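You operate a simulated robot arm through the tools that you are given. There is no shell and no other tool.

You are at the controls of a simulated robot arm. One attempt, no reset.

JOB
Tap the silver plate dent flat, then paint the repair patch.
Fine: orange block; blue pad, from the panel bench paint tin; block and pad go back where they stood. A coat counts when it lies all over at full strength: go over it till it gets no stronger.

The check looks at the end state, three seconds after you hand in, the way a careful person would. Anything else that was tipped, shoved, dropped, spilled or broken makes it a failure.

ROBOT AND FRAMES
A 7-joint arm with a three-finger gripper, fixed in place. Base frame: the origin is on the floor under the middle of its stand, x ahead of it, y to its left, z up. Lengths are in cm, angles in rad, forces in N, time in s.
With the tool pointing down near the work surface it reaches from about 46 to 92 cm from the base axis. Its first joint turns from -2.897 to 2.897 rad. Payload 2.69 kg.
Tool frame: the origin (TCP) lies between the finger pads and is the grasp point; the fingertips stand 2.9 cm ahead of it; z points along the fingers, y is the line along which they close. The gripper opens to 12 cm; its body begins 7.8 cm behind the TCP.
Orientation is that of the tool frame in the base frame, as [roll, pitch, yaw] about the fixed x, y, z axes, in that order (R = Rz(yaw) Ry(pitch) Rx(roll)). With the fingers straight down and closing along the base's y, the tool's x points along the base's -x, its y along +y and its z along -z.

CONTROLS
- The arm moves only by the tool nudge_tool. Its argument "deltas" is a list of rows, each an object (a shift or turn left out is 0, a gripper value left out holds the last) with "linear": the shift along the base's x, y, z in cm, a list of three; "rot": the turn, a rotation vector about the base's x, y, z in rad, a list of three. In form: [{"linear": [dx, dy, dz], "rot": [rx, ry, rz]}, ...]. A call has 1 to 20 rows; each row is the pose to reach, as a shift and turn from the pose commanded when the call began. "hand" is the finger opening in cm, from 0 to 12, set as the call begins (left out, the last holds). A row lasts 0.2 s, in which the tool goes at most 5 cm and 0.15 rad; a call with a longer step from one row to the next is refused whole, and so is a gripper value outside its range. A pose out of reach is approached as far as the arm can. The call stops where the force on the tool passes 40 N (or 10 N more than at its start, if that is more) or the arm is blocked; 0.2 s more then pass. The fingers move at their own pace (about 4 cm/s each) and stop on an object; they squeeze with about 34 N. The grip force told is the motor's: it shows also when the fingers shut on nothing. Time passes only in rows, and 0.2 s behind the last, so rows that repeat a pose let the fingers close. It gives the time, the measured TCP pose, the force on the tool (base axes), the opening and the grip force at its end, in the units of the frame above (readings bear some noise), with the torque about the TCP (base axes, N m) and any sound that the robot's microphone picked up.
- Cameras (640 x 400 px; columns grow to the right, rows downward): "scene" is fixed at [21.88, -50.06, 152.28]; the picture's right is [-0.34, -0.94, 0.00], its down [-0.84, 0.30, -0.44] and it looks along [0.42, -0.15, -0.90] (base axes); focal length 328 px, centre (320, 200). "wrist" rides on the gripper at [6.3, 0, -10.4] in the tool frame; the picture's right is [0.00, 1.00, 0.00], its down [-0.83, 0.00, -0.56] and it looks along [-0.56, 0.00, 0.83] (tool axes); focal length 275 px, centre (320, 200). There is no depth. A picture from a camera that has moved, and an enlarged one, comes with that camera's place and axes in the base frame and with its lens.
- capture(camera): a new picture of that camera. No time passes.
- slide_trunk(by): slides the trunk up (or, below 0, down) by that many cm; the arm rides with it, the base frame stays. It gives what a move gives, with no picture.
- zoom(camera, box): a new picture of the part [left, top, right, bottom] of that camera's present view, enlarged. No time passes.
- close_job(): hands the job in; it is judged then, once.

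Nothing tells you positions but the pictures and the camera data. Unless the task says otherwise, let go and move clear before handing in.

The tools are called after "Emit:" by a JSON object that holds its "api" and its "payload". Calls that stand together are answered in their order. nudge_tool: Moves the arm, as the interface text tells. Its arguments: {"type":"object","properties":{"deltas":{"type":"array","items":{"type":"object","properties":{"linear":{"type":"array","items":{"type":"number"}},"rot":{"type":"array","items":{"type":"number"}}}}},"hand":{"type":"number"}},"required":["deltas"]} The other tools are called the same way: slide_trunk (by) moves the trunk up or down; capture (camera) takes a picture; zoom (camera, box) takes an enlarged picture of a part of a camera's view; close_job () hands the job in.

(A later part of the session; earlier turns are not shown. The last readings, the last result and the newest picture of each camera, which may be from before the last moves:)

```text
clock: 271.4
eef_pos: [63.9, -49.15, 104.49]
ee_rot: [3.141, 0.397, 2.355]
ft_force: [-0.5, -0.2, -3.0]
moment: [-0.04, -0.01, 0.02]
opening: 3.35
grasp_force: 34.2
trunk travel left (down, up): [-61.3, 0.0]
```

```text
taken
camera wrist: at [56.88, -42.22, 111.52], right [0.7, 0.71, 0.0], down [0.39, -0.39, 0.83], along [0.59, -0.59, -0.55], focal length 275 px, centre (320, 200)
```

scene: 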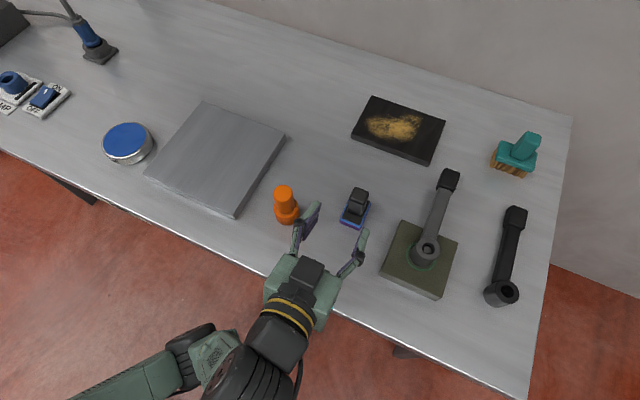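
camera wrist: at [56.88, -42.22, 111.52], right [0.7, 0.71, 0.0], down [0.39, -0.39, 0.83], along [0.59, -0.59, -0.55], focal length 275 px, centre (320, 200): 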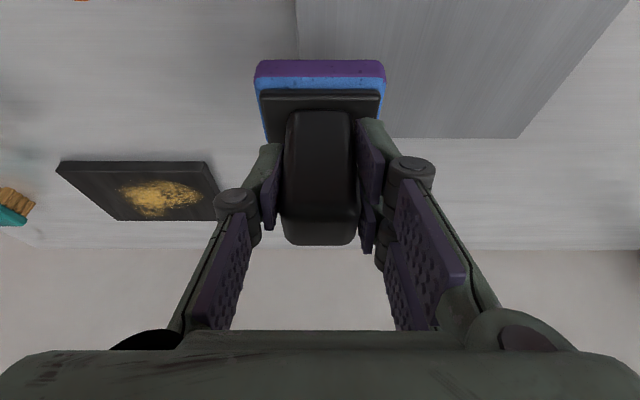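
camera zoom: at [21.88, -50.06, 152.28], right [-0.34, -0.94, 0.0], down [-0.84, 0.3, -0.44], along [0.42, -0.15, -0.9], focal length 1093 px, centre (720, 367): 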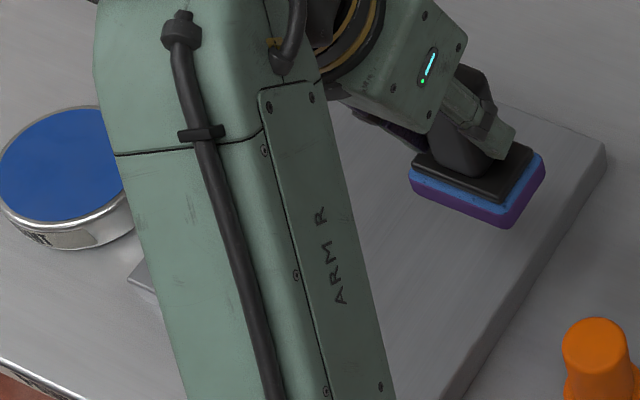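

Still nothing at the former dent. The dent sat off-centre on the plate, so I'll scan the plate's other half at high magnification for a faintly different patch.

Emit:
{"api": "nudge_tool", "payload": {"deltas": [{"linear": [-3, -3, 1]}, {"linear": [-6, -6, 2]}, {"linear": [-9, -9, 2]}, {"linear": [-12, -12, 2]}, {"linear": [-15, -14, 2]}, {"linear": [-18, -14, 2]}, {"linear": [-18, -14, 2]}]}}

Emit:
{"api": "zoom", "payload": {"camera": "scene", "box": [140, 98, 215, 158]}}

Emit:
{"api": "zoom", "payload": {"camera": "scene", "box": [215, 105, 290, 165]}}

Emit:
{"api": "zoom", "payload": {"camera": "scene", "box": [190, 150, 265, 220]}}

Emit:
{"api": "capture", "payload": {"camera": "scene"}}

```text
clock: 273.0
eef_pos: [45.78, -63.1, 106.36]
ee_rot: [3.14, 0.397, 2.356]
ft_force: [0.2, -0.4, -2.1]
moment: [0.03, 0.0, 0.04]
opening: 3.37
grasp_force: 33.5
trunk travel left (down, up): [-61.3, 0.0]
```

```text
6.67 times, centred on (178, 128) of scene
camera zoom: at [21.88, -50.06, 152.28], right [-0.34, -0.94, 0.0], down [-0.84, 0.3, -0.44], along [0.42, -0.15, -0.9], focal length 2187 px, centre (1270, 680)
```

zoom: 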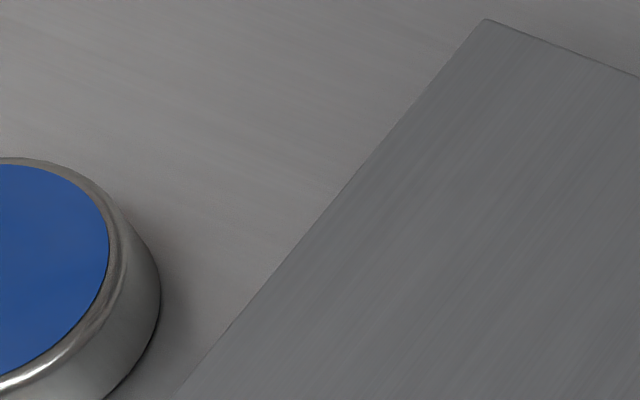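

```text
6.67 times, centred on (252, 135) of scene
camera zoom: at [21.88, -50.06, 152.28], right [-0.34, -0.94, 0.0], down [-0.84, 0.3, -0.44], along [0.42, -0.15, -0.9], focal length 2187 px, centre (770, 633)
```

zoom: 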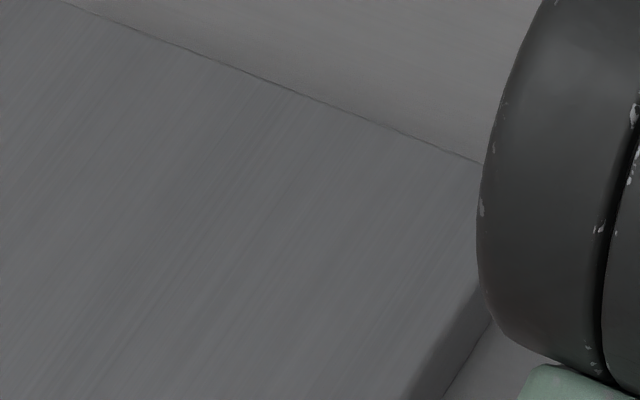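

```text
5.71 times, centred on (228, 185) of scene
camera zoom: at [21.88, -50.06, 152.28], right [-0.34, -0.94, 0.0], down [-0.84, 0.3, -0.44], along [0.42, -0.15, -0.9], focal length 1874 px, centre (849, 286)
```

zoom: 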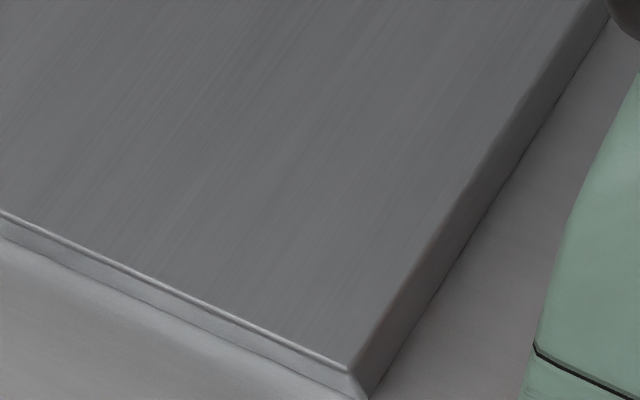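

```text
taken
```

scene: 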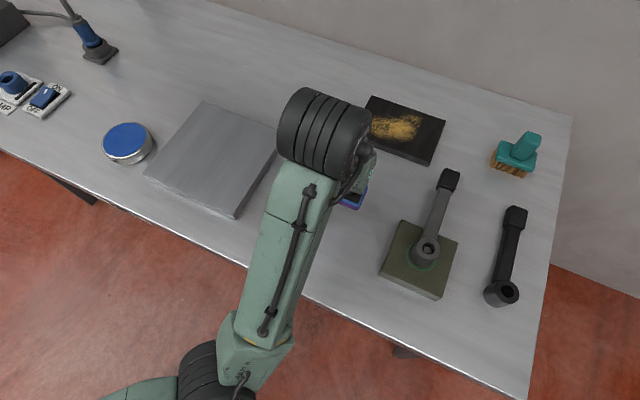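

I see no patch anywhere else. If the repair area on the plate is unmarked, sweeping the pad lightly over the rest of the plate would reveal it, and since nothing else takes paint the sweep should be harmless. I'll try a lane on the plate's other half.

Emit:
{"api": "nudge_tool", "payload": {"deltas": [{"linear": [2.5, 3.6, 1]}, {"linear": [5, 7.2, 1]}, {"linear": [7.5, 10.8, 1]}, {"linear": [10, 14.4, 1]}, {"linear": [12.5, 18, 1]}, {"linear": [15, 21.6, 0]}, {"linear": [16.5, 23.6, -3]}, {"linear": [16.5, 23.6, -7]}, {"linear": [16.5, 23.6, -9]}, {"linear": [16.5, 23.6, -9.5]}, {"linear": [16.5, 23.6, -9.5]}]}}

Emit:
{"api": "nudge_tool", "payload": {"deltas": [{"linear": [0, 0, -0.1]}, {"linear": [0, 0, -0.2]}, {"linear": [0, 0, -0.25]}, {"linear": [0, 0, -0.25]}]}}

```text
clock: 275.4
eef_pos: [62.27, -39.49, 96.79]
ee_rot: [-3.141, 0.398, 2.355]
ft_force: [0.1, 0.5, -2.6]
moment: [0.02, 0.03, 0.0]
opening: 3.35
grasp_force: 33.9
trunk travel left (down, up): [-61.3, 0.0]
```

```text
clock: 276.4
eef_pos: [62.37, -39.43, 96.65]
ee_rot: [3.141, 0.398, 2.353]
ft_force: [0.3, 0.1, -1.7]
moment: [0.02, 0.03, -0.02]
opening: 3.38
grasp_force: 34.1
trunk travel left (down, up): [-61.3, 0.0]
```

Emit:
{"api": "nudge_tool", "payload": {"deltas": [{"linear": [0, 0, -0.1]}, {"linear": [0, 0, -0.15]}, {"linear": [0.6, -0.6, -0.15]}, {"linear": [1.2, -1.2, -0.15]}, {"linear": [1.8, -1.8, -0.15]}, {"linear": [2.4, -2.4, -0.15]}, {"linear": [3.0, -3.0, -0.15]}, {"linear": [3.6, -3.6, -0.15]}, {"linear": [4.2, -4.2, -0.15]}, {"linear": [4.8, -4.8, -0.15]}, {"linear": [5.4, -5.4, -0.15]}, {"linear": [6.0, -6.0, -0.15]}, {"linear": [6.6, -6.6, -0.15]}, {"linear": [7.2, -7.2, -0.15]}, {"linear": [7.8, -7.8, -0.15]}, {"linear": [8.4, -8.4, -0.15]}, {"linear": [9.0, -9.0, -0.15]}, {"linear": [9.6, -9.6, -0.15]}, {"linear": [10.2, -10.2, -0.15]}, {"linear": [10.8, -10.8, -0.15]}]}}

Emit:
{"api": "zoom", "payload": {"camera": "scene", "box": [140, 98, 290, 220]}}

```text
clock: 280.6
eef_pos: [73.04, -50.17, 96.5]
ee_rot: [-3.141, 0.399, 2.357]
ft_force: [-0.9, 0.6, -1.7]
moment: [0.04, -0.01, 0.01]
opening: 3.37
grasp_force: 33.9
trunk travel left (down, up): [-61.3, 0.0]
```

```text
3.28 times, centred on (215, 159) of scene
camera zoom: at [21.88, -50.06, 152.28], right [-0.34, -0.94, 0.0], down [-0.84, 0.3, -0.44], along [0.42, -0.15, -0.9], focal length 1076 px, centre (664, 334)
```

zoom: 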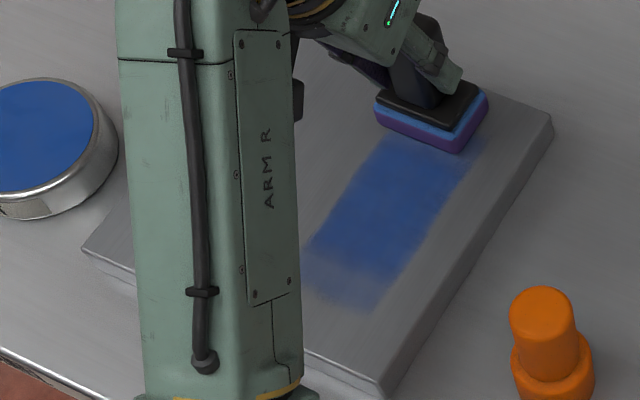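

Paint! A blue coat appeared along this lane, so the plate does take paint. I'll lift straight up and move aside to see exactly where it lies.

Emit:
{"api": "nudge_tool", "payload": {"deltas": [{"linear": [0, 0, 0.6]}, {"linear": [0, 0, 3]}, {"linear": [-2, -2, 6]}, {"linear": [-5, -5, 8]}, {"linear": [-8.3, -8.3, 8]}, {"linear": [-11.6, -11.6, 8]}, {"linear": [-15, -14, 8]}, {"linear": [-19, -15, 8]}, {"linear": [-23.5, -15, 8]}, {"linear": [-27, -15, 8]}, {"linear": [-27, -15, 8]}]}}

Emit:
{"api": "capture", "payload": {"camera": "scene"}}

Emit:
{"api": "zoom", "payload": {"camera": "scene", "box": [140, 95, 300, 225]}}

```text
clock: 283.0
eef_pos: [46.06, -65.13, 104.44]
ee_rot: [3.139, 0.399, 2.354]
ft_force: [-0.3, -0.3, -2.0]
moment: [0.0, -0.01, 0.0]
opening: 3.36
grasp_force: 34.0
trunk travel left (down, up): [-61.3, 0.0]
```

```text
taken
```

scene: 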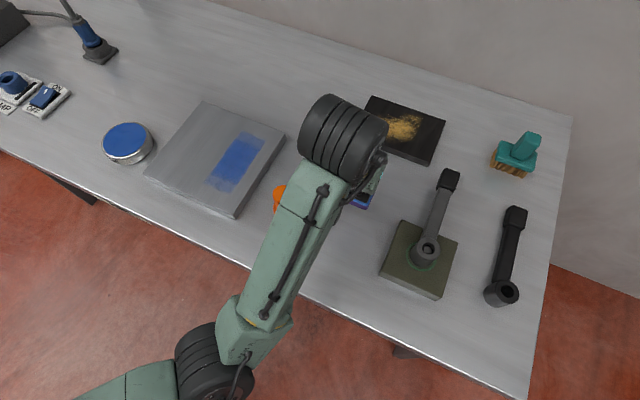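

```text
3.08 times, centred on (220, 160) of scene
camera zoom: at [21.88, -50.06, 152.28], right [-0.34, -0.94, 0.0], down [-0.84, 0.3, -0.44], along [0.42, -0.15, -0.9], focal length 1009 px, centre (628, 323)
```

zoom: 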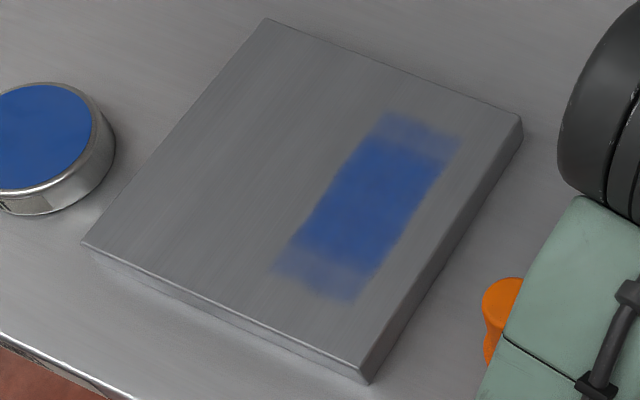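

The coat follows the pad's path exactly and came with a very light touch while moving. My earlier tries on the former dent pressed much harder. I'll repeat there with the same feather-light moving touch.

Emit:
{"api": "nudge_tool", "payload": {"deltas": [{"linear": [2, 4, 2]}, {"linear": [4.5, 8, 2]}, {"linear": [7.5, 12, 2]}, {"linear": [10.5, 16, 2]}, {"linear": [13.5, 20, 2]}, {"linear": [16.5, 24, 2]}, {"linear": [19.5, 28, 1]}, {"linear": [23, 31.2, 0]}, {"linear": [25.9, 31.9, -3]}, {"linear": [25.9, 31.9, -6.5]}, {"linear": [25.9, 31.9, -7.4]}, {"linear": [25.9, 31.9, -7.4]}]}}

```text
refused: row 7 steps farther than a row can; nothing moved
```

Emit:
{"api": "nudge_tool", "payload": {"deltas": [{"linear": [2, 4, 1]}, {"linear": [4.5, 8, 2]}, {"linear": [7.3, 11.9, 2]}, {"linear": [10.1, 15.8, 2]}, {"linear": [12.9, 19.7, 2]}, {"linear": [16, 23.3, 2]}, {"linear": [19.5, 26.5, 1.5]}, {"linear": [23, 29, 0]}, {"linear": [26, 29.7, -3]}, {"linear": [26, 29.7, -6]}, {"linear": [26, 29.7, -7.2]}, {"linear": [26, 29.7, -7.2]}]}}

```text
clock: 285.6
eef_pos: [72.04, -35.35, 97.25]
ee_rot: [-3.141, 0.399, 2.356]
ft_force: [0.7, 0.4, -2.2]
moment: [0.0, 0.01, 0.0]
opening: 3.37
grasp_force: 34.1
trunk travel left (down, up): [-61.3, 0.0]
```

Emit:
{"api": "nudge_tool", "payload": {"deltas": [{"linear": [0, 0, -0.45]}, {"linear": [0.4, -0.4, -0.6]}, {"linear": [0.8, -0.8, -0.68]}, {"linear": [1.2, -1.2, -0.72]}, {"linear": [1.6, -1.6, -0.76]}, {"linear": [2.0, -2.0, -0.8]}, {"linear": [2.4, -2.4, -0.83]}, {"linear": [2.8, -2.8, -0.85]}, {"linear": [3.2, -3.2, -0.86]}, {"linear": [3.6, -3.6, -0.86]}, {"linear": [4.0, -4.0, -0.86]}, {"linear": [4.4, -4.4, -0.86]}]}}

Emit:
{"api": "zoom", "payload": {"camera": "scene", "box": [140, 95, 300, 225]}}

```text
clock: 288.2
eef_pos: [76.49, -39.85, 96.36]
ee_rot: [-3.14, 0.397, 2.356]
ft_force: [-1.3, 0.0, -1.7]
moment: [0.06, -0.03, 0.0]
opening: 3.35
grasp_force: 33.2
trunk travel left (down, up): [-61.3, 0.0]
```

```text
3.08 times, centred on (220, 160) of scene
camera zoom: at [21.88, -50.06, 152.28], right [-0.34, -0.94, 0.0], down [-0.84, 0.3, -0.44], along [0.42, -0.15, -0.9], focal length 1009 px, centre (628, 323)
```

zoom: 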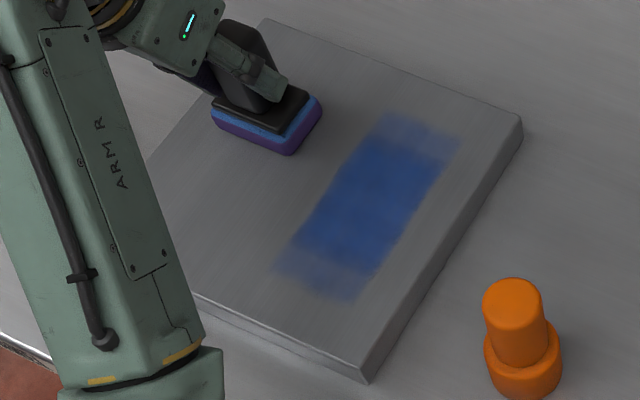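

Emit:
{"api": "nudge_tool", "payload": {"deltas": [{"linear": [-0.4, 0.4, -0.04]}, {"linear": [-0.8, 0.8, -0.08]}, {"linear": [-1.2, 1.2, -0.1]}, {"linear": [-1.6, 1.6, -0.12]}, {"linear": [-2.0, 2.0, -0.14]}, {"linear": [-2.4, 2.4, -0.14]}, {"linear": [-2.8, 2.8, -0.14]}, {"linear": [-3.2, 3.2, -0.14]}, {"linear": [-3.6, 3.6, -0.14]}]}}

Emit:
{"api": "zoom", "payload": {"camera": "scene", "box": [140, 95, 300, 225]}}

```text
clock: 290.2
eef_pos: [72.95, -36.22, 96.32]
ee_rot: [3.141, 0.401, 2.355]
ft_force: [3.4, -3.1, 8.4]
moment: [0.02, -0.07, -0.02]
opening: 3.36
grasp_force: 33.5
trunk travel left (down, up): [-61.3, 0.0]
```

```text
3.08 times, centred on (220, 160) of scene
camera zoom: at [21.88, -50.06, 152.28], right [-0.34, -0.94, 0.0], down [-0.84, 0.3, -0.44], along [0.42, -0.15, -0.9], focal length 1009 px, centre (628, 323)
```

zoom: 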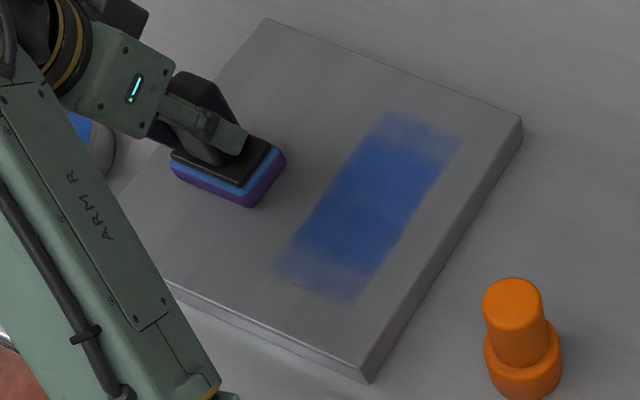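

With contact up to 10 N and motion, the former dent spot takes no paint, but the neighbouring lane did. So the repair patch is an area on this plate beside the dent. I'll sweep sideways from here into that area to find the patch's edge.

Emit:
{"api": "nudge_tool", "payload": {"deltas": [{"linear": [-0.5, -0.5, 0.05]}, {"linear": [-1.0, -1.0, 0.07]}, {"linear": [-1.5, -1.5, 0.08]}, {"linear": [-2.0, -2.0, 0.08]}, {"linear": [-2.5, -2.5, 0.08]}, {"linear": [-3.0, -3.0, 0.08]}, {"linear": [-3.5, -3.5, 0.08]}, {"linear": [-4.0, -4.0, 0.08]}, {"linear": [-4.5, -4.5, 0.08]}, {"linear": [-5.0, -5.0, 0.08]}, {"linear": [-5.5, -5.5, 0.08]}, {"linear": [-6.0, -6.0, 0.08]}, {"linear": [-6.5, -6.5, 0.08]}, {"linear": [-7.0, -7.0, 0.08]}]}}

Emit:
{"api": "zoom", "payload": {"camera": "scene", "box": [140, 95, 300, 225]}}

```text
clock: 293.2
eef_pos: [65.9, -43.36, 96.48]
ee_rot: [3.141, 0.398, 2.355]
ft_force: [0.7, 0.4, 2.3]
moment: [0.09, 0.01, 0.02]
opening: 3.37
grasp_force: 34.3
trunk travel left (down, up): [-61.3, 0.0]
```

```text
3.08 times, centred on (220, 160) of scene
camera zoom: at [21.88, -50.06, 152.28], right [-0.34, -0.94, 0.0], down [-0.84, 0.3, -0.44], along [0.42, -0.15, -0.9], focal length 1009 px, centre (628, 323)
```

zoom: 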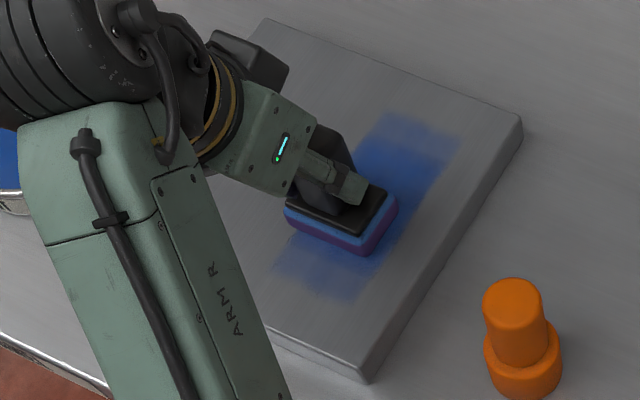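

Emit:
{"api": "nudge_tool", "payload": {"deltas": [{"linear": [0, 0, 0.6]}, {"linear": [0, 0, 3]}, {"linear": [-2, -2, 6]}, {"linear": [-5, -5, 8]}, {"linear": [-8.3, -8.3, 9]}, {"linear": [-11.6, -11.6, 9]}, {"linear": [-15, -14, 9]}, {"linear": [-18, -17, 9]}, {"linear": [-20, -20, 9]}, {"linear": [-20, -20, 9]}]}}

Emit:
{"api": "zoom", "payload": {"camera": "scene", "box": [140, 95, 300, 225]}}

Emit:
{"api": "zoom", "payload": {"camera": "scene", "box": [195, 120, 285, 200]}}

```text
clock: 295.4
eef_pos: [45.93, -63.37, 105.54]
ee_rot: [3.14, 0.4, 2.356]
ft_force: [1.1, 0.5, -1.7]
moment: [0.03, 0.0, -0.01]
opening: 3.38
grasp_force: 34.1
trunk travel left (down, up): [-61.3, 0.0]
```

```text
3.08 times, centred on (220, 160) of scene
camera zoom: at [21.88, -50.06, 152.28], right [-0.34, -0.94, 0.0], down [-0.84, 0.3, -0.44], along [0.42, -0.15, -0.9], focal length 1009 px, centre (628, 323)
```

zoom: 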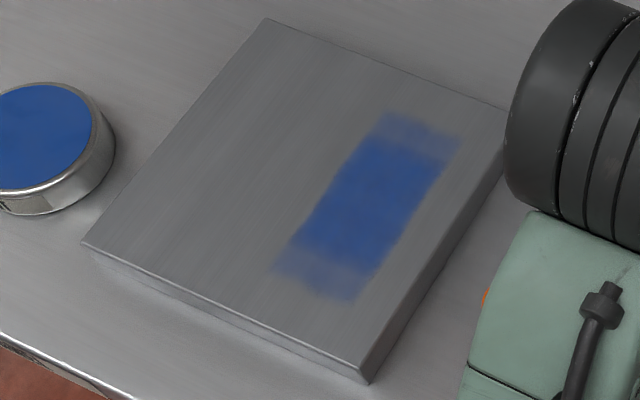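

```text
5.00 times, centred on (240, 160) of scene
camera zoom: at [21.88, -50.06, 152.28], right [-0.34, -0.94, 0.0], down [-0.84, 0.3, -0.44], along [0.42, -0.15, -0.9], focal length 1640 px, centre (720, 400)
```

zoom: 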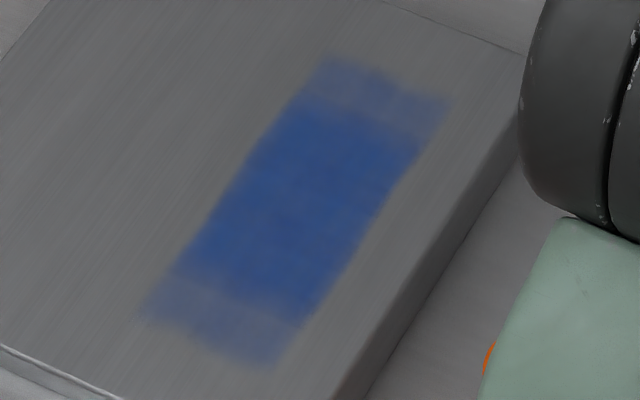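

Emit:
{"api": "zoom", "payload": {"camera": "wrist", "box": [220, 40, 420, 165]}}

Emit:
{"api": "capture", "payload": {"camera": "wrist"}}

```text
3.20 times, centred on (320, 102) of wrist
camera zoom: at [38.88, -56.49, 112.56], right [0.7, 0.71, 0.0], down [0.39, -0.39, 0.83], along [0.59, -0.59, -0.55], focal length 881 px, centre (320, 512)
```

zoom: 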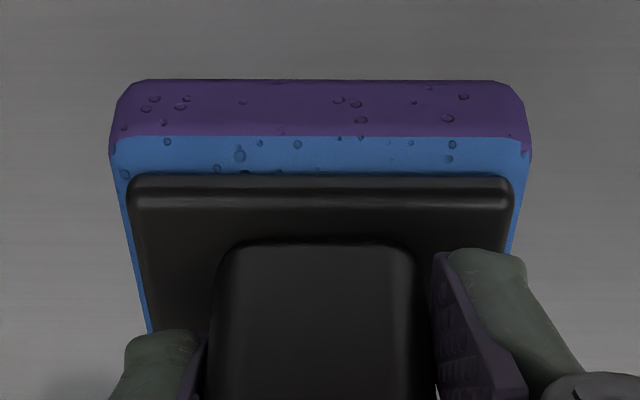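

```text
taken
camera wrist: at [38.88, -56.49, 112.56], right [0.7, 0.71, 0.0], down [0.39, -0.39, 0.83], along [0.59, -0.59, -0.55], focal length 275 px, centre (320, 200)
```

wrist: 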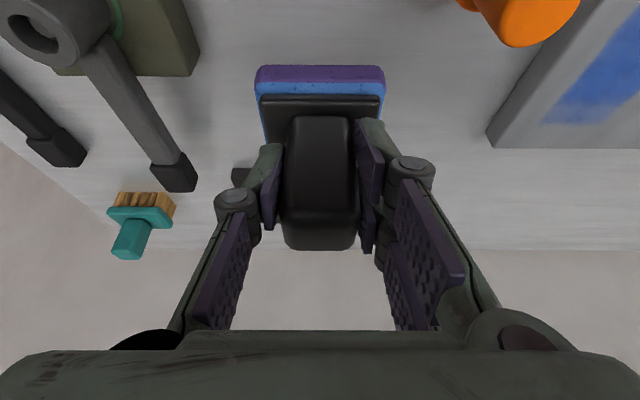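

The pad is still loaded and the coat is tin-blue, so everything works and it's purely a matter of which area takes paint. I'll re-dip for a full load, then sweep the lanes to find the whole patch. First, back to the tin.

Emit:
{"api": "nudge_tool", "payload": {"deltas": [{"linear": [3, 3.4, 0.5]}, {"linear": [6, 6.8, 1]}, {"linear": [9, 10.2, 1]}, {"linear": [12, 13.6, 1]}, {"linear": [15, 17, 1]}, {"linear": [18, 20.4, 1]}, {"linear": [21, 23.8, 1]}, {"linear": [24, 27.2, 0]}, {"linear": [27, 30.6, -1]}, {"linear": [30, 34, -2]}, {"linear": [33, 37.4, -2.5]}, {"linear": [36.05, 40.75, -2.5]}, {"linear": [36.05, 40.75, -5]}, {"linear": [36.05, 40.75, -5]}]}}

Emit:
{"api": "capture", "payload": {"camera": "wrist"}}

Emit:
{"api": "zoom", "payload": {"camera": "scene", "box": [80, 90, 200, 180]}}

```text
clock: 298.4
eef_pos: [82.06, -22.48, 100.21]
ee_rot: [3.139, 0.397, 2.356]
ft_force: [0.7, -0.4, -3.0]
moment: [0.01, -0.01, 0.03]
opening: 3.39
grasp_force: 34.0
trunk travel left (down, up): [-61.3, 0.0]
```

```text
taken
camera wrist: at [74.95, -15.54, 107.42], right [0.7, 0.71, 0.0], down [0.39, -0.39, 0.83], along [0.59, -0.59, -0.55], focal length 275 px, centre (320, 200)
```

wrist: 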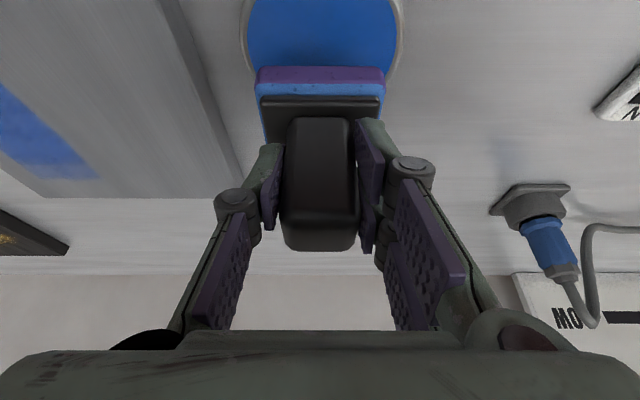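

```text
4.44 times, centred on (140, 135) of scene
camera zoom: at [21.88, -50.06, 152.28], right [-0.34, -0.94, 0.0], down [-0.84, 0.3, -0.44], along [0.42, -0.15, -0.9], focal length 1458 px, centre (1120, 489)
```

zoom: 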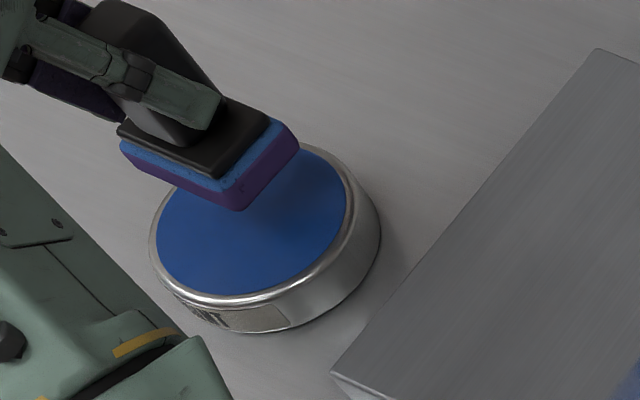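

Emit:
{"api": "nudge_tool", "payload": {"deltas": [{"linear": [-0.25, 0.2, -1]}, {"linear": [-0.25, 0.2, -2.2]}, {"linear": [-0.25, 0.2, -3]}, {"linear": [-0.25, 0.2, -3.3]}, {"linear": [-0.25, 0.2, -3.3]}]}}

Emit:
{"api": "zoom", "payload": {"camera": "wrist", "box": [220, 0, 420, 125]}}

Emit:
{"api": "zoom", "payload": {"camera": "scene", "box": [100, 112, 156, 168]}}

```text
clock: 299.6
eef_pos: [81.66, -22.36, 96.87]
ee_rot: [-3.141, 0.399, 2.353]
ft_force: [0.6, 0.2, -3.2]
moment: [0.0, 0.01, -0.01]
opening: 3.36
grasp_force: 34.1
trunk travel left (down, up): [-61.3, 0.0]
```

```text
3.20 times, centred on (320, 62) of wrist
camera zoom: at [74.66, -15.37, 104.11], right [0.7, 0.71, 0.0], down [0.39, -0.39, 0.83], along [0.59, -0.59, -0.55], focal length 881 px, centre (320, 640)
```

zoom: 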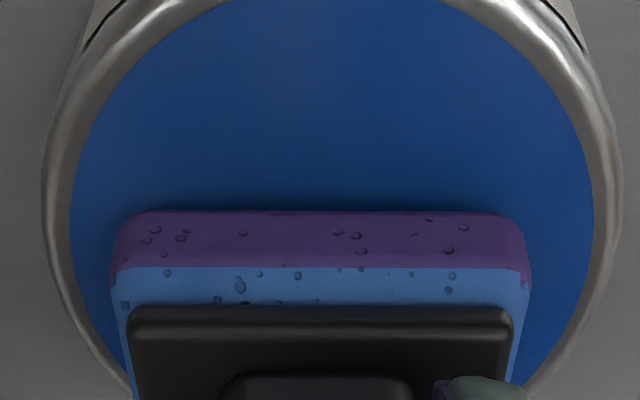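

```text
7.14 times, centred on (128, 140) of scene
camera zoom: at [21.88, -50.06, 152.28], right [-0.34, -0.94, 0.0], down [-0.84, 0.3, -0.44], along [0.42, -0.15, -0.9], focal length 2343 px, centre (1691, 629)
```

zoom: 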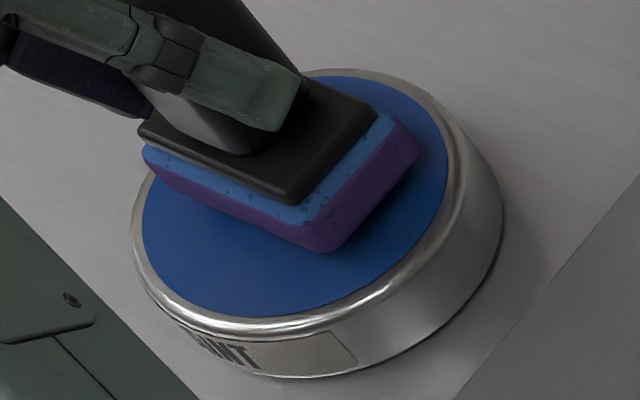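

The pad sits a bit far outward in the opening, so I'll shift it 0.7 cm inward before dipping.

Emit:
{"api": "nudge_tool", "payload": {"deltas": [{"linear": [-0.3, 0.3, 0]}, {"linear": [-0.5, 0.5, 0]}, {"linear": [-0.5, 0.5, -0.3]}, {"linear": [-0.5, 0.5, -0.5]}, {"linear": [-0.5, 0.5, -0.5]}]}}

Emit:
{"api": "zoom", "payload": {"camera": "scene", "box": [100, 112, 156, 168]}}

Emit:
{"api": "nudge_tool", "payload": {"deltas": [{"linear": [0, 0, -0.1]}, {"linear": [0, 0, -0.2]}, {"linear": [0, 0, -0.25]}, {"linear": [0, 0, -0.25]}]}}

```text
clock: 300.8
eef_pos: [81.15, -21.86, 96.5]
ee_rot: [3.139, 0.398, 2.355]
ft_force: [0.1, -0.2, -2.9]
moment: [0.01, 0.02, 0.0]
opening: 3.36
grasp_force: 34.5
trunk travel left (down, up): [-61.3, 0.0]
```

```text
7.14 times, centred on (128, 140) of scene
camera zoom: at [21.88, -50.06, 152.28], right [-0.34, -0.94, 0.0], down [-0.84, 0.3, -0.44], along [0.42, -0.15, -0.9], focal length 2343 px, centre (1691, 629)
```

zoom: 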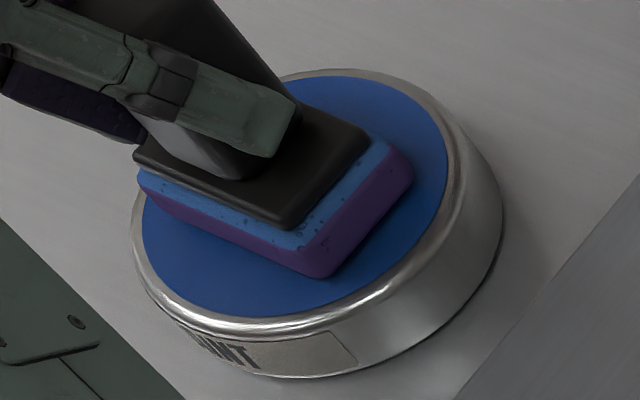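

```text
clock: 301.8
eef_pos: [81.19, -21.92, 96.28]
ee_rot: [3.14, 0.4, 2.354]
ft_force: [2.0, 0.6, 1.6]
moment: [-0.02, 0.09, 0.01]
opening: 3.36
grasp_force: 34.2
trunk travel left (down, up): [-61.3, 0.0]
```

Emit:
{"api": "nudge_tool", "payload": {"deltas": [{"linear": [0, 0, 0.5]}, {"linear": [0.0, -0.35, 0.5]}, {"linear": [0.0, -0.35, 0.2]}, {"linear": [0.0, -0.35, 0.0]}, {"linear": [0.0, -0.35, -0.08]}, {"linear": [0.0, -0.35, -0.08]}]}}

Emit:
{"api": "zoom", "payload": {"camera": "scene", "box": [100, 112, 156, 168]}}

Emit:
{"api": "zoom", "payload": {"camera": "wrist", "box": [220, 0, 420, 125]}}

```text
clock: 303.2
eef_pos: [81.15, -22.18, 96.36]
ee_rot: [3.14, 0.4, 2.354]
ft_force: [2.3, 0.4, 4.2]
moment: [-0.05, 0.01, -0.01]
opening: 3.35
grasp_force: 34.0
trunk travel left (down, up): [-61.3, 0.0]
```

```text
7.14 times, centred on (128, 140) of scene
camera zoom: at [21.88, -50.06, 152.28], right [-0.34, -0.94, 0.0], down [-0.84, 0.3, -0.44], along [0.42, -0.15, -0.9], focal length 2343 px, centre (1691, 629)
```

zoom: 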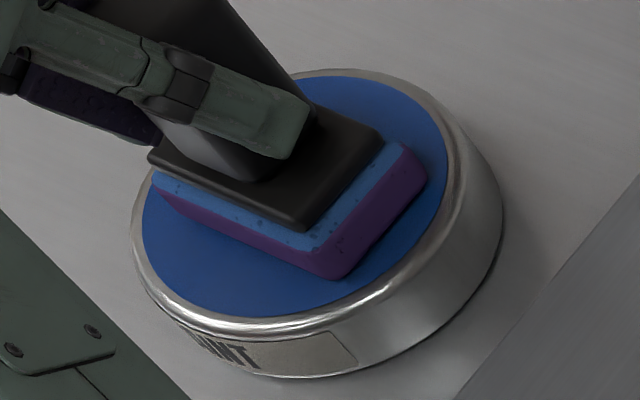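

```text
3.20 times, centred on (320, 62) of wrist
camera zoom: at [74.11, -15.25, 103.42], right [0.7, 0.71, 0.0], down [0.39, -0.39, 0.84], along [0.59, -0.59, -0.55], focal length 881 px, centre (320, 640)
```

zoom: 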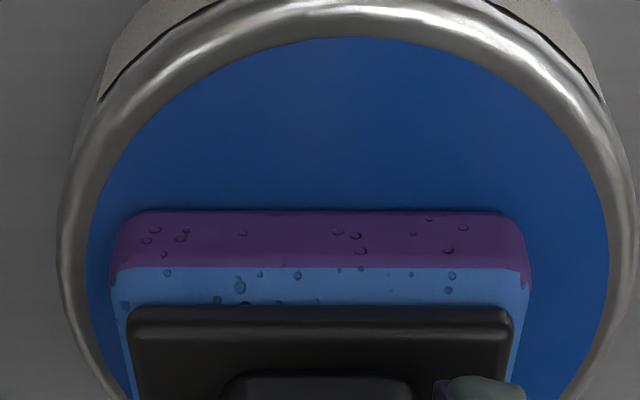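

Freshly loaded. I'll first repeat the light-touch test on the former dent with this fresh load, to settle which area is paintable.

Emit:
{"api": "nudge_tool", "payload": {"deltas": [{"linear": [0, 0, 0.6]}, {"linear": [0, 0, 2.5]}, {"linear": [0, 0, 5.5]}, {"linear": [-2, -3, 6.5]}, {"linear": [-4.5, -6.5, 6.5]}, {"linear": [-7, -10, 5.5]}, {"linear": [-9.75, -12.5, 3.5]}, {"linear": [-9.75, -12.5, 1.2]}, {"linear": [-9.75, -12.5, 0.6]}, {"linear": [-9.75, -12.5, 0.6]}]}}

```text
clock: 305.4
eef_pos: [71.45, -34.75, 96.9]
ee_rot: [3.14, 0.4, 2.357]
ft_force: [-0.6, -1.8, -1.3]
moment: [0.02, 0.0, 0.02]
opening: 3.38
grasp_force: 34.0
trunk travel left (down, up): [-61.3, 0.0]
```

Emit:
{"api": "nudge_tool", "payload": {"deltas": [{"linear": [0.3, -0.3, -0.15]}, {"linear": [0.6, -0.6, -0.25]}, {"linear": [0.9, -0.9, -0.32]}, {"linear": [1.2, -1.2, -0.36]}, {"linear": [1.5, -1.5, -0.4]}, {"linear": [1.8, -1.8, -0.44]}]}}

Emit:
{"api": "nudge_tool", "payload": {"deltas": [{"linear": [0.4, -0.4, -0.03]}, {"linear": [0.8, -0.8, -0.06]}, {"linear": [1.2, -1.2, -0.09]}, {"linear": [1.6, -1.6, -0.12]}, {"linear": [2.0, -2.0, -0.12]}]}}

Emit:
{"api": "nudge_tool", "payload": {"deltas": [{"linear": [-0.4, 0.4, -0.03]}, {"linear": [-0.8, 0.8, -0.06]}, {"linear": [-1.2, 1.2, -0.08]}, {"linear": [-1.6, 1.6, -0.08]}, {"linear": [-2.0, 2.0, -0.08]}]}}

Emit:
{"api": "zoom", "payload": {"camera": "scene", "box": [140, 95, 300, 225]}}

```text
clock: 306.8
eef_pos: [73.29, -36.35, 96.39]
ee_rot: [-3.141, 0.399, 2.355]
ft_force: [-0.6, 0.2, -2.1]
moment: [0.03, 0.03, 0.01]
opening: 3.34
grasp_force: 34.2
trunk travel left (down, up): [-61.3, 0.0]
```

```text
clock: 308.0
eef_pos: [75.28, -38.48, 96.37]
ee_rot: [-3.14, 0.398, 2.354]
ft_force: [-0.6, 0.6, 2.5]
moment: [0.18, 0.06, 0.08]
opening: 3.38
grasp_force: 33.6
trunk travel left (down, up): [-61.3, 0.0]
```

```text
clock: 309.2
eef_pos: [73.19, -36.44, 96.3]
ee_rot: [-3.141, 0.402, 2.354]
ft_force: [3.0, -4.2, 15.4]
moment: [-0.07, -0.1, -0.02]
opening: 3.36
grasp_force: 33.6
trunk travel left (down, up): [-61.3, 0.0]
```

```text
3.08 times, centred on (220, 160) of scene
camera zoom: at [21.88, -50.06, 152.28], right [-0.34, -0.94, 0.0], down [-0.84, 0.3, -0.44], along [0.42, -0.15, -0.9], focal length 1009 px, centre (628, 323)
```

zoom: 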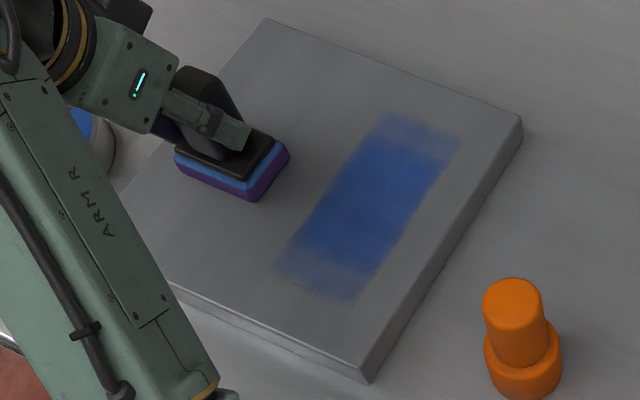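

The former dent takes nothing even with a fresh load and 0–17 N, so the repair patch is confined to the area beside it. I'll now work that area systematically in overlapping lanes, starting with the lane on its left side.

Emit:
{"api": "nudge_tool", "payload": {"deltas": [{"linear": [0, 0, 0.8]}, {"linear": [-3, 0, 1.2]}, {"linear": [-6.5, -0.2, 1.2]}, {"linear": [-8.85, -0.35, 1.0]}, {"linear": [-8.85, -0.35, 0.4]}, {"linear": [-8.85, -0.35, 0.2]}, {"linear": [-8.85, -0.35, 0.15]}]}}

Emit:
{"api": "nudge_tool", "payload": {"deltas": [{"linear": [0.3, -0.3, -0.02]}, {"linear": [0.9, -0.9, -0.03]}, {"linear": [1.5, -1.5, -0.04]}, {"linear": [2.1, -2.1, -0.05]}, {"linear": [2.7, -2.7, -0.06]}, {"linear": [3.3, -3.3, -0.07]}, {"linear": [3.9, -3.9, -0.08]}, {"linear": [4.5, -4.5, -0.09]}, {"linear": [5.1, -5.1, -0.1]}, {"linear": [5.7, -5.7, -0.11]}, {"linear": [6.3, -6.3, -0.12]}, {"linear": [6.9, -6.9, -0.13]}, {"linear": [7.5, -7.5, -0.14]}, {"linear": [8.1, -8.1, -0.15]}, {"linear": [8.7, -8.7, -0.16]}, {"linear": [9.3, -9.3, -0.17]}, {"linear": [9.9, -9.9, -0.18]}, {"linear": [10.5, -10.5, -0.19]}, {"linear": [11.1, -11.1, -0.2]}]}}

Emit:
{"api": "zoom", "payload": {"camera": "scene", "box": [140, 95, 300, 225]}}

```text
clock: 310.8
eef_pos: [64.38, -36.86, 96.4]
ee_rot: [3.141, 0.398, 2.354]
ft_force: [0.8, 1.0, -1.9]
moment: [0.01, 0.03, -0.03]
opening: 3.38
grasp_force: 33.6
trunk travel left (down, up): [-61.3, 0.0]
```

```text
clock: 314.8
eef_pos: [75.43, -47.87, 96.34]
ee_rot: [3.14, 0.399, 2.354]
ft_force: [-3.1, 2.3, 8.9]
moment: [0.34, 0.33, 0.01]
opening: 3.37
grasp_force: 33.7
trunk travel left (down, up): [-61.3, 0.0]
```

```text
3.08 times, centred on (220, 160) of scene
camera zoom: at [21.88, -50.06, 152.28], right [-0.34, -0.94, 0.0], down [-0.84, 0.3, -0.44], along [0.42, -0.15, -0.9], focal length 1009 px, centre (628, 323)
```

zoom: 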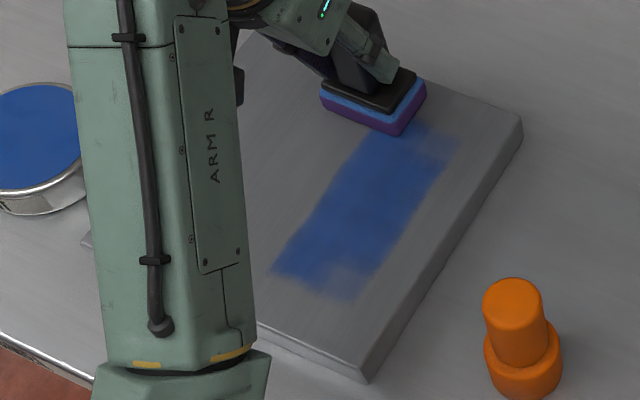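

The left and near edges of the patch are now evident, with paint stopping at ρ≈19 and û≈72.7. I'll continue with overlapping lanes to the right.

Emit:
{"api": "nudge_tool", "payload": {"deltas": [{"linear": [-0.8, -1.0, 0.03]}, {"linear": [-1.6, -2.0, 0.05]}, {"linear": [-2.5, -3.1, 0.07]}, {"linear": [-3.1, -2.5, 0.08]}, {"linear": [-3.7, -1.9, 0.09]}, {"linear": [-4.3, -1.3, 0.1]}, {"linear": [-4.9, -0.7, 0.11]}, {"linear": [-5.5, -0.1, 0.12]}, {"linear": [-6.1, 0.5, 0.13]}, {"linear": [-6.7, 1.1, 0.14]}, {"linear": [-7.3, 1.7, 0.15]}, {"linear": [-7.9, 2.3, 0.16]}, {"linear": [-8.5, 2.9, 0.17]}, {"linear": [-9.1, 3.5, 0.18]}, {"linear": [-9.7, 4.1, 0.19]}, {"linear": [-10.3, 4.7, 0.19]}, {"linear": [-10.9, 5.3, 0.19]}, {"linear": [-11.5, 5.9, 0.19]}, {"linear": [-12.1, 6.5, 0.19]}, {"linear": [-12.7, 7.1, 0.19]}]}}

Emit:
{"api": "nudge_tool", "payload": {"deltas": [{"linear": [-0.6, 0.6, 0]}, {"linear": [-1.2, 1.2, 0]}, {"linear": [-1.8, 1.8, 0]}]}}

Emit:
{"api": "zoom", "payload": {"camera": "scene", "box": [140, 95, 300, 225]}}

```text
clock: 319.0
eef_pos: [62.79, -40.8, 96.39]
ee_rot: [3.14, 0.4, 2.355]
ft_force: [0.1, 0.6, -1.3]
moment: [0.0, -0.02, 0.02]
opening: 3.37
grasp_force: 33.7
trunk travel left (down, up): [-61.3, 0.0]
```

```text
clock: 319.8
eef_pos: [60.94, -39.04, 96.36]
ee_rot: [-3.141, 0.397, 2.354]
ft_force: [0.0, -0.1, -2.7]
moment: [0.03, 0.04, 0.01]
opening: 3.35
grasp_force: 34.1
trunk travel left (down, up): [-61.3, 0.0]
```

```text
3.08 times, centred on (220, 160) of scene
camera zoom: at [21.88, -50.06, 152.28], right [-0.34, -0.94, 0.0], down [-0.84, 0.3, -0.44], along [0.42, -0.15, -0.9], focal length 1009 px, centre (628, 323)
```

zoom: 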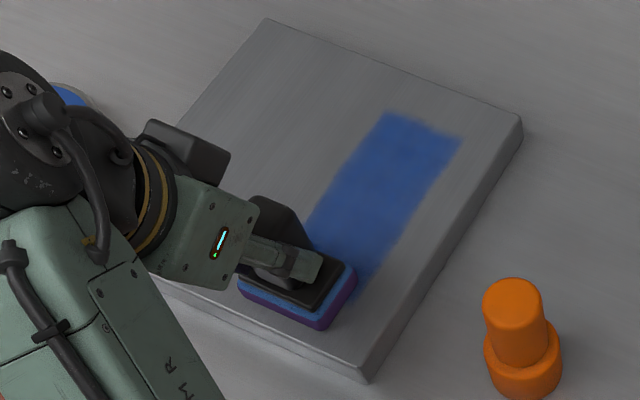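

The far end is now fully covered as well. Next comes a lane further right, to find the right edge.

Emit:
{"api": "nudge_tool", "payload": {"deltas": [{"linear": [-0.7, -1.1, 0]}, {"linear": [-1.4, -2.2, -0.03]}, {"linear": [-1.9, -3.1, -0.08]}, {"linear": [-1.3, -3.7, -0.12]}, {"linear": [-0.7, -4.3, -0.12]}, {"linear": [-0.1, -4.9, -0.12]}, {"linear": [0.5, -5.5, -0.12]}, {"linear": [1.1, -6.1, -0.12]}, {"linear": [1.7, -6.7, -0.12]}, {"linear": [2.3, -7.3, -0.12]}, {"linear": [2.9, -7.9, -0.12]}, {"linear": [3.5, -8.5, -0.12]}, {"linear": [4.1, -9.1, -0.12]}, {"linear": [4.7, -9.7, -0.12]}, {"linear": [5.3, -10.3, -0.12]}, {"linear": [5.9, -10.9, -0.12]}, {"linear": [6.5, -11.5, -0.12]}, {"linear": [7.1, -12.1, -0.12]}, {"linear": [7.7, -12.7, -0.12]}, {"linear": [8.3, -13.3, -0.12]}]}}

Emit:
{"api": "zoom", "payload": {"camera": "scene", "box": [140, 95, 300, 225]}}

```text
clock: 324.0
eef_pos: [69.34, -52.32, 96.24]
ee_rot: [3.139, 0.399, 2.352]
ft_force: [-1.1, 1.5, 4.6]
moment: [0.24, 0.18, 0.03]
opening: 3.35
grasp_force: 33.9
trunk travel left (down, up): [-61.3, 0.0]
```

```text
3.08 times, centred on (220, 160) of scene
camera zoom: at [21.88, -50.06, 152.28], right [-0.34, -0.94, 0.0], down [-0.84, 0.3, -0.44], along [0.42, -0.15, -0.9], focal length 1009 px, centre (628, 323)
```

zoom: 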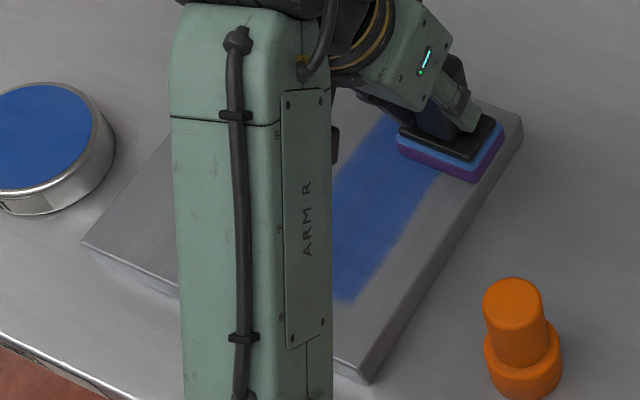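

The right edge is at ρ≈12.5, so the repair patch is a rectangle of about 16 × 6.5 cm (û 72.7–88.7, ρ 12.5–19). Now I'll make repeated passes to bring it to full strength everywhere.

Emit:
{"api": "nudge_tool", "payload": {"deltas": [{"linear": [1.4, 0.4, 0]}, {"linear": [2.7, 0.8, 0]}, {"linear": [3.96, 1.2, 0]}, {"linear": [3.26, 1.9, 0.01]}, {"linear": [2.56, 2.6, 0.02]}, {"linear": [1.86, 3.3, 0.03]}, {"linear": [1.16, 4.0, 0.04]}, {"linear": [0.46, 4.7, 0.05]}, {"linear": [-0.24, 5.4, 0.06]}, {"linear": [-0.94, 6.1, 0.07]}, {"linear": [-1.64, 6.8, 0.08]}, {"linear": [-2.34, 7.5, 0.08]}, {"linear": [-3.04, 8.2, 0.08]}, {"linear": [-3.74, 8.9, 0.08]}, {"linear": [-4.44, 9.6, 0.08]}, {"linear": [-5.14, 10.3, 0.08]}, {"linear": [-5.84, 11.0, 0.06]}, {"linear": [-6.54, 11.7, 0.04]}, {"linear": [-7.24, 12.4, 0.02]}, {"linear": [-7.8, 13.0, 0]}]}}

Emit:
{"api": "nudge_tool", "payload": {"deltas": [{"linear": [0.2, -0.2, -0.02]}, {"linear": [0.8, -0.8, -0.03]}, {"linear": [1.4, -1.4, -0.03]}, {"linear": [2.0, -2.0, -0.03]}, {"linear": [2.6, -2.6, -0.04]}, {"linear": [3.2, -3.2, -0.04]}, {"linear": [3.8, -3.8, -0.05]}, {"linear": [4.4, -4.4, -0.05]}, {"linear": [5.0, -5.0, -0.05]}, {"linear": [5.6, -5.6, -0.06]}, {"linear": [6.2, -6.2, -0.06]}, {"linear": [6.8, -6.8, -0.06]}, {"linear": [7.4, -7.4, -0.07]}, {"linear": [8.0, -8.0, -0.07]}, {"linear": [8.6, -8.6, -0.08]}, {"linear": [9.2, -9.2, -0.08]}, {"linear": [9.8, -9.8, -0.09]}, {"linear": [10.4, -10.4, -0.09]}, {"linear": [11.0, -11.0, -0.1]}, {"linear": [11.6, -11.6, -0.1]}]}}

Emit:
{"api": "zoom", "payload": {"camera": "scene", "box": [140, 95, 300, 225]}}

```text
clock: 328.2
eef_pos: [61.62, -39.29, 96.18]
ee_rot: [3.141, 0.399, 2.353]
ft_force: [0.3, -0.4, -1.4]
moment: [0.06, 0.02, 0.0]
opening: 3.36
grasp_force: 33.8
trunk travel left (down, up): [-61.3, 0.0]
```

```text
clock: 332.4
eef_pos: [73.01, -50.87, 96.22]
ee_rot: [3.139, 0.399, 2.355]
ft_force: [-3.2, 2.8, 7.8]
moment: [0.33, 0.33, 0.0]
opening: 3.35
grasp_force: 33.8
trunk travel left (down, up): [-61.3, 0.0]
```

```text
3.08 times, centred on (220, 160) of scene
camera zoom: at [21.88, -50.06, 152.28], right [-0.34, -0.94, 0.0], down [-0.84, 0.3, -0.44], along [0.42, -0.15, -0.9], focal length 1009 px, centre (628, 323)
```

zoom: 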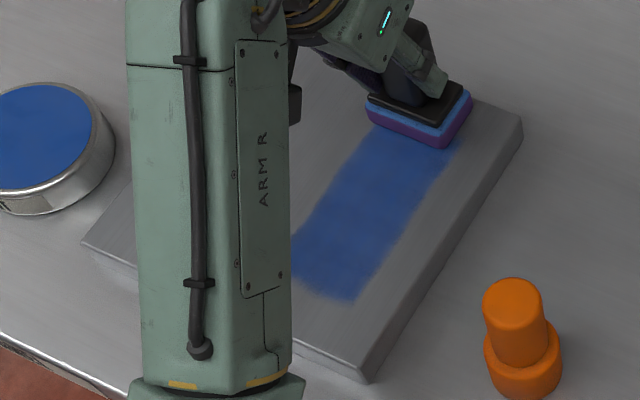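

Let me lift away and inspect the coat unobstructed.

Emit:
{"api": "nudge_tool", "payload": {"deltas": [{"linear": [0, 0, 0.6]}, {"linear": [0, 0, 3]}, {"linear": [-2, -2, 6]}, {"linear": [-5, -5, 8]}, {"linear": [-8.3, -8.3, 9]}, {"linear": [-11.6, -11.6, 9]}, {"linear": [-15, -13, 9]}, {"linear": [-19, -14, 9]}, {"linear": [-23, -14, 9]}, {"linear": [-26, -14, 9]}, {"linear": [-26, -14, 9]}]}}

Emit:
{"api": "zoom", "payload": {"camera": "scene", "box": [140, 95, 300, 225]}}

Emit:
{"api": "zoom", "payload": {"camera": "scene", "box": [195, 120, 285, 200]}}

Emit:
{"api": "zoom", "payload": {"camera": "wrist", "box": [220, 40, 420, 165]}}

```text
clock: 334.8
eef_pos: [47.03, -64.92, 104.99]
ee_rot: [3.14, 0.4, 2.354]
ft_force: [-0.2, -0.1, -2.6]
moment: [0.04, 0.04, 0.0]
opening: 3.37
grasp_force: 34.3
trunk travel left (down, up): [-61.3, 0.0]
```

```text
3.08 times, centred on (220, 160) of scene
camera zoom: at [21.88, -50.06, 152.28], right [-0.34, -0.94, 0.0], down [-0.84, 0.3, -0.44], along [0.42, -0.15, -0.9], focal length 1009 px, centre (628, 323)
```

zoom: 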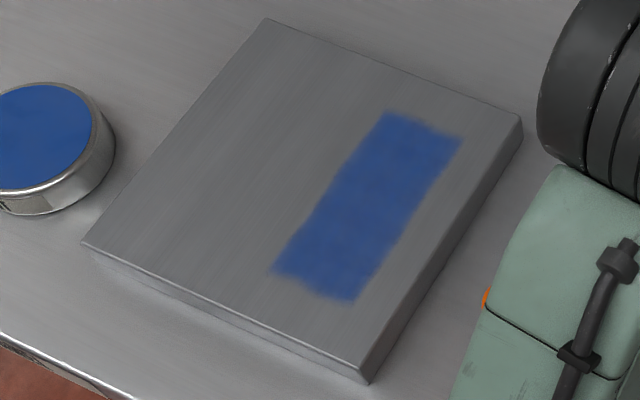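

```text
5.00 times, centred on (240, 160) of scene
camera zoom: at [21.88, -50.06, 152.28], right [-0.34, -0.94, 0.0], down [-0.84, 0.3, -0.44], along [0.42, -0.15, -0.9], focal length 1640 px, centre (720, 400)
```

zoom: 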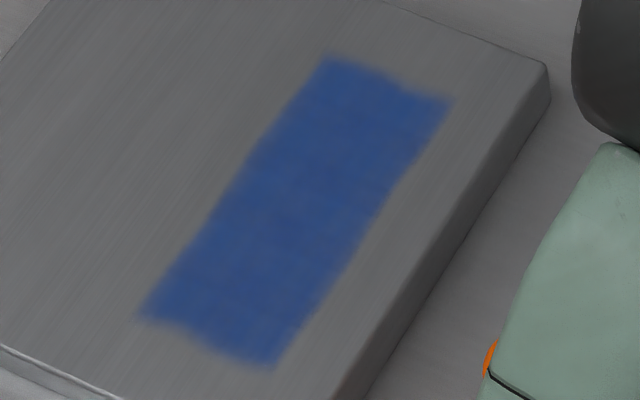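

```text
3.20 times, centred on (320, 102) of wrist
camera zoom: at [40.11, -57.94, 112.11], right [0.7, 0.71, 0.0], down [0.39, -0.39, 0.83], along [0.59, -0.59, -0.55], focal length 881 px, centre (320, 512)
```

zoom: 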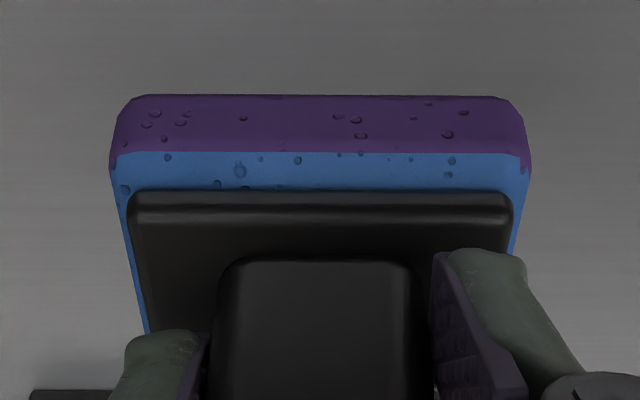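

The coat now lies evenly over a clean rectangle. To be sure it gets no stronger, I'll make two more full passes along the left and right halves and compare.

Emit:
{"api": "nudge_tool", "payload": {"deltas": [{"linear": [2.3, 3.9, 1]}, {"linear": [4.6, 7.8, 1.5]}, {"linear": [6.9, 11.7, 1.5]}, {"linear": [9.2, 15.6, 1.5]}, {"linear": [11.5, 19.5, 1.5]}, {"linear": [13.8, 23.4, 0.5]}, {"linear": [15.6, 26.7, -2]}, {"linear": [15.6, 26.7, -6]}, {"linear": [15.6, 26.7, -8.3]}, {"linear": [15.6, 26.7, -8.6]}, {"linear": [15.6, 26.7, -8.6]}]}}

Emit:
{"api": "nudge_tool", "payload": {"deltas": [{"linear": [0.2, -0.2, -0.12]}, {"linear": [0.8, -0.8, -0.2]}, {"linear": [1.4, -1.4, -0.24]}, {"linear": [2.0, -2.0, -0.25]}, {"linear": [2.6, -2.6, -0.25]}, {"linear": [3.2, -3.2, -0.25]}, {"linear": [3.8, -3.8, -0.25]}, {"linear": [4.4, -4.4, -0.25]}, {"linear": [5.0, -5.0, -0.25]}, {"linear": [5.6, -5.6, -0.26]}, {"linear": [6.2, -6.2, -0.26]}, {"linear": [6.8, -6.8, -0.27]}, {"linear": [7.4, -7.4, -0.27]}, {"linear": [8.0, -8.0, -0.28]}, {"linear": [8.6, -8.6, -0.28]}, {"linear": [9.2, -9.2, -0.29]}, {"linear": [9.8, -9.8, -0.29]}, {"linear": [10.4, -10.4, -0.3]}, {"linear": [11.0, -11.0, -0.3]}, {"linear": [11.8, -11.8, -0.3]}]}}

```text
clock: 337.2
eef_pos: [62.81, -38.19, 96.51]
ee_rot: [-3.142, 0.398, 2.354]
ft_force: [-0.2, 0.5, -2.6]
moment: [0.03, 0.03, 0.02]
opening: 3.34
grasp_force: 33.8
trunk travel left (down, up): [-61.3, 0.0]
```

```text
clock: 341.4
eef_pos: [74.49, -50.13, 96.14]
ee_rot: [3.138, 0.397, 2.354]
ft_force: [-0.1, 0.0, -2.7]
moment: [0.03, 0.02, 0.05]
opening: 3.35
grasp_force: 33.9
trunk travel left (down, up): [-61.3, 0.0]
```

Emit:
{"api": "nudge_tool", "payload": {"deltas": [{"linear": [0, 0, -0.08]}, {"linear": [0, 0, -0.16]}, {"linear": [0, 0, -0.16]}]}}

```text
clock: 342.2
eef_pos: [74.61, -50.14, 96.08]
ee_rot: [3.14, 0.4, 2.353]
ft_force: [0.7, -0.9, 0.0]
moment: [0.06, -0.08, -0.01]
opening: 3.37
grasp_force: 33.6
trunk travel left (down, up): [-61.3, 0.0]
```

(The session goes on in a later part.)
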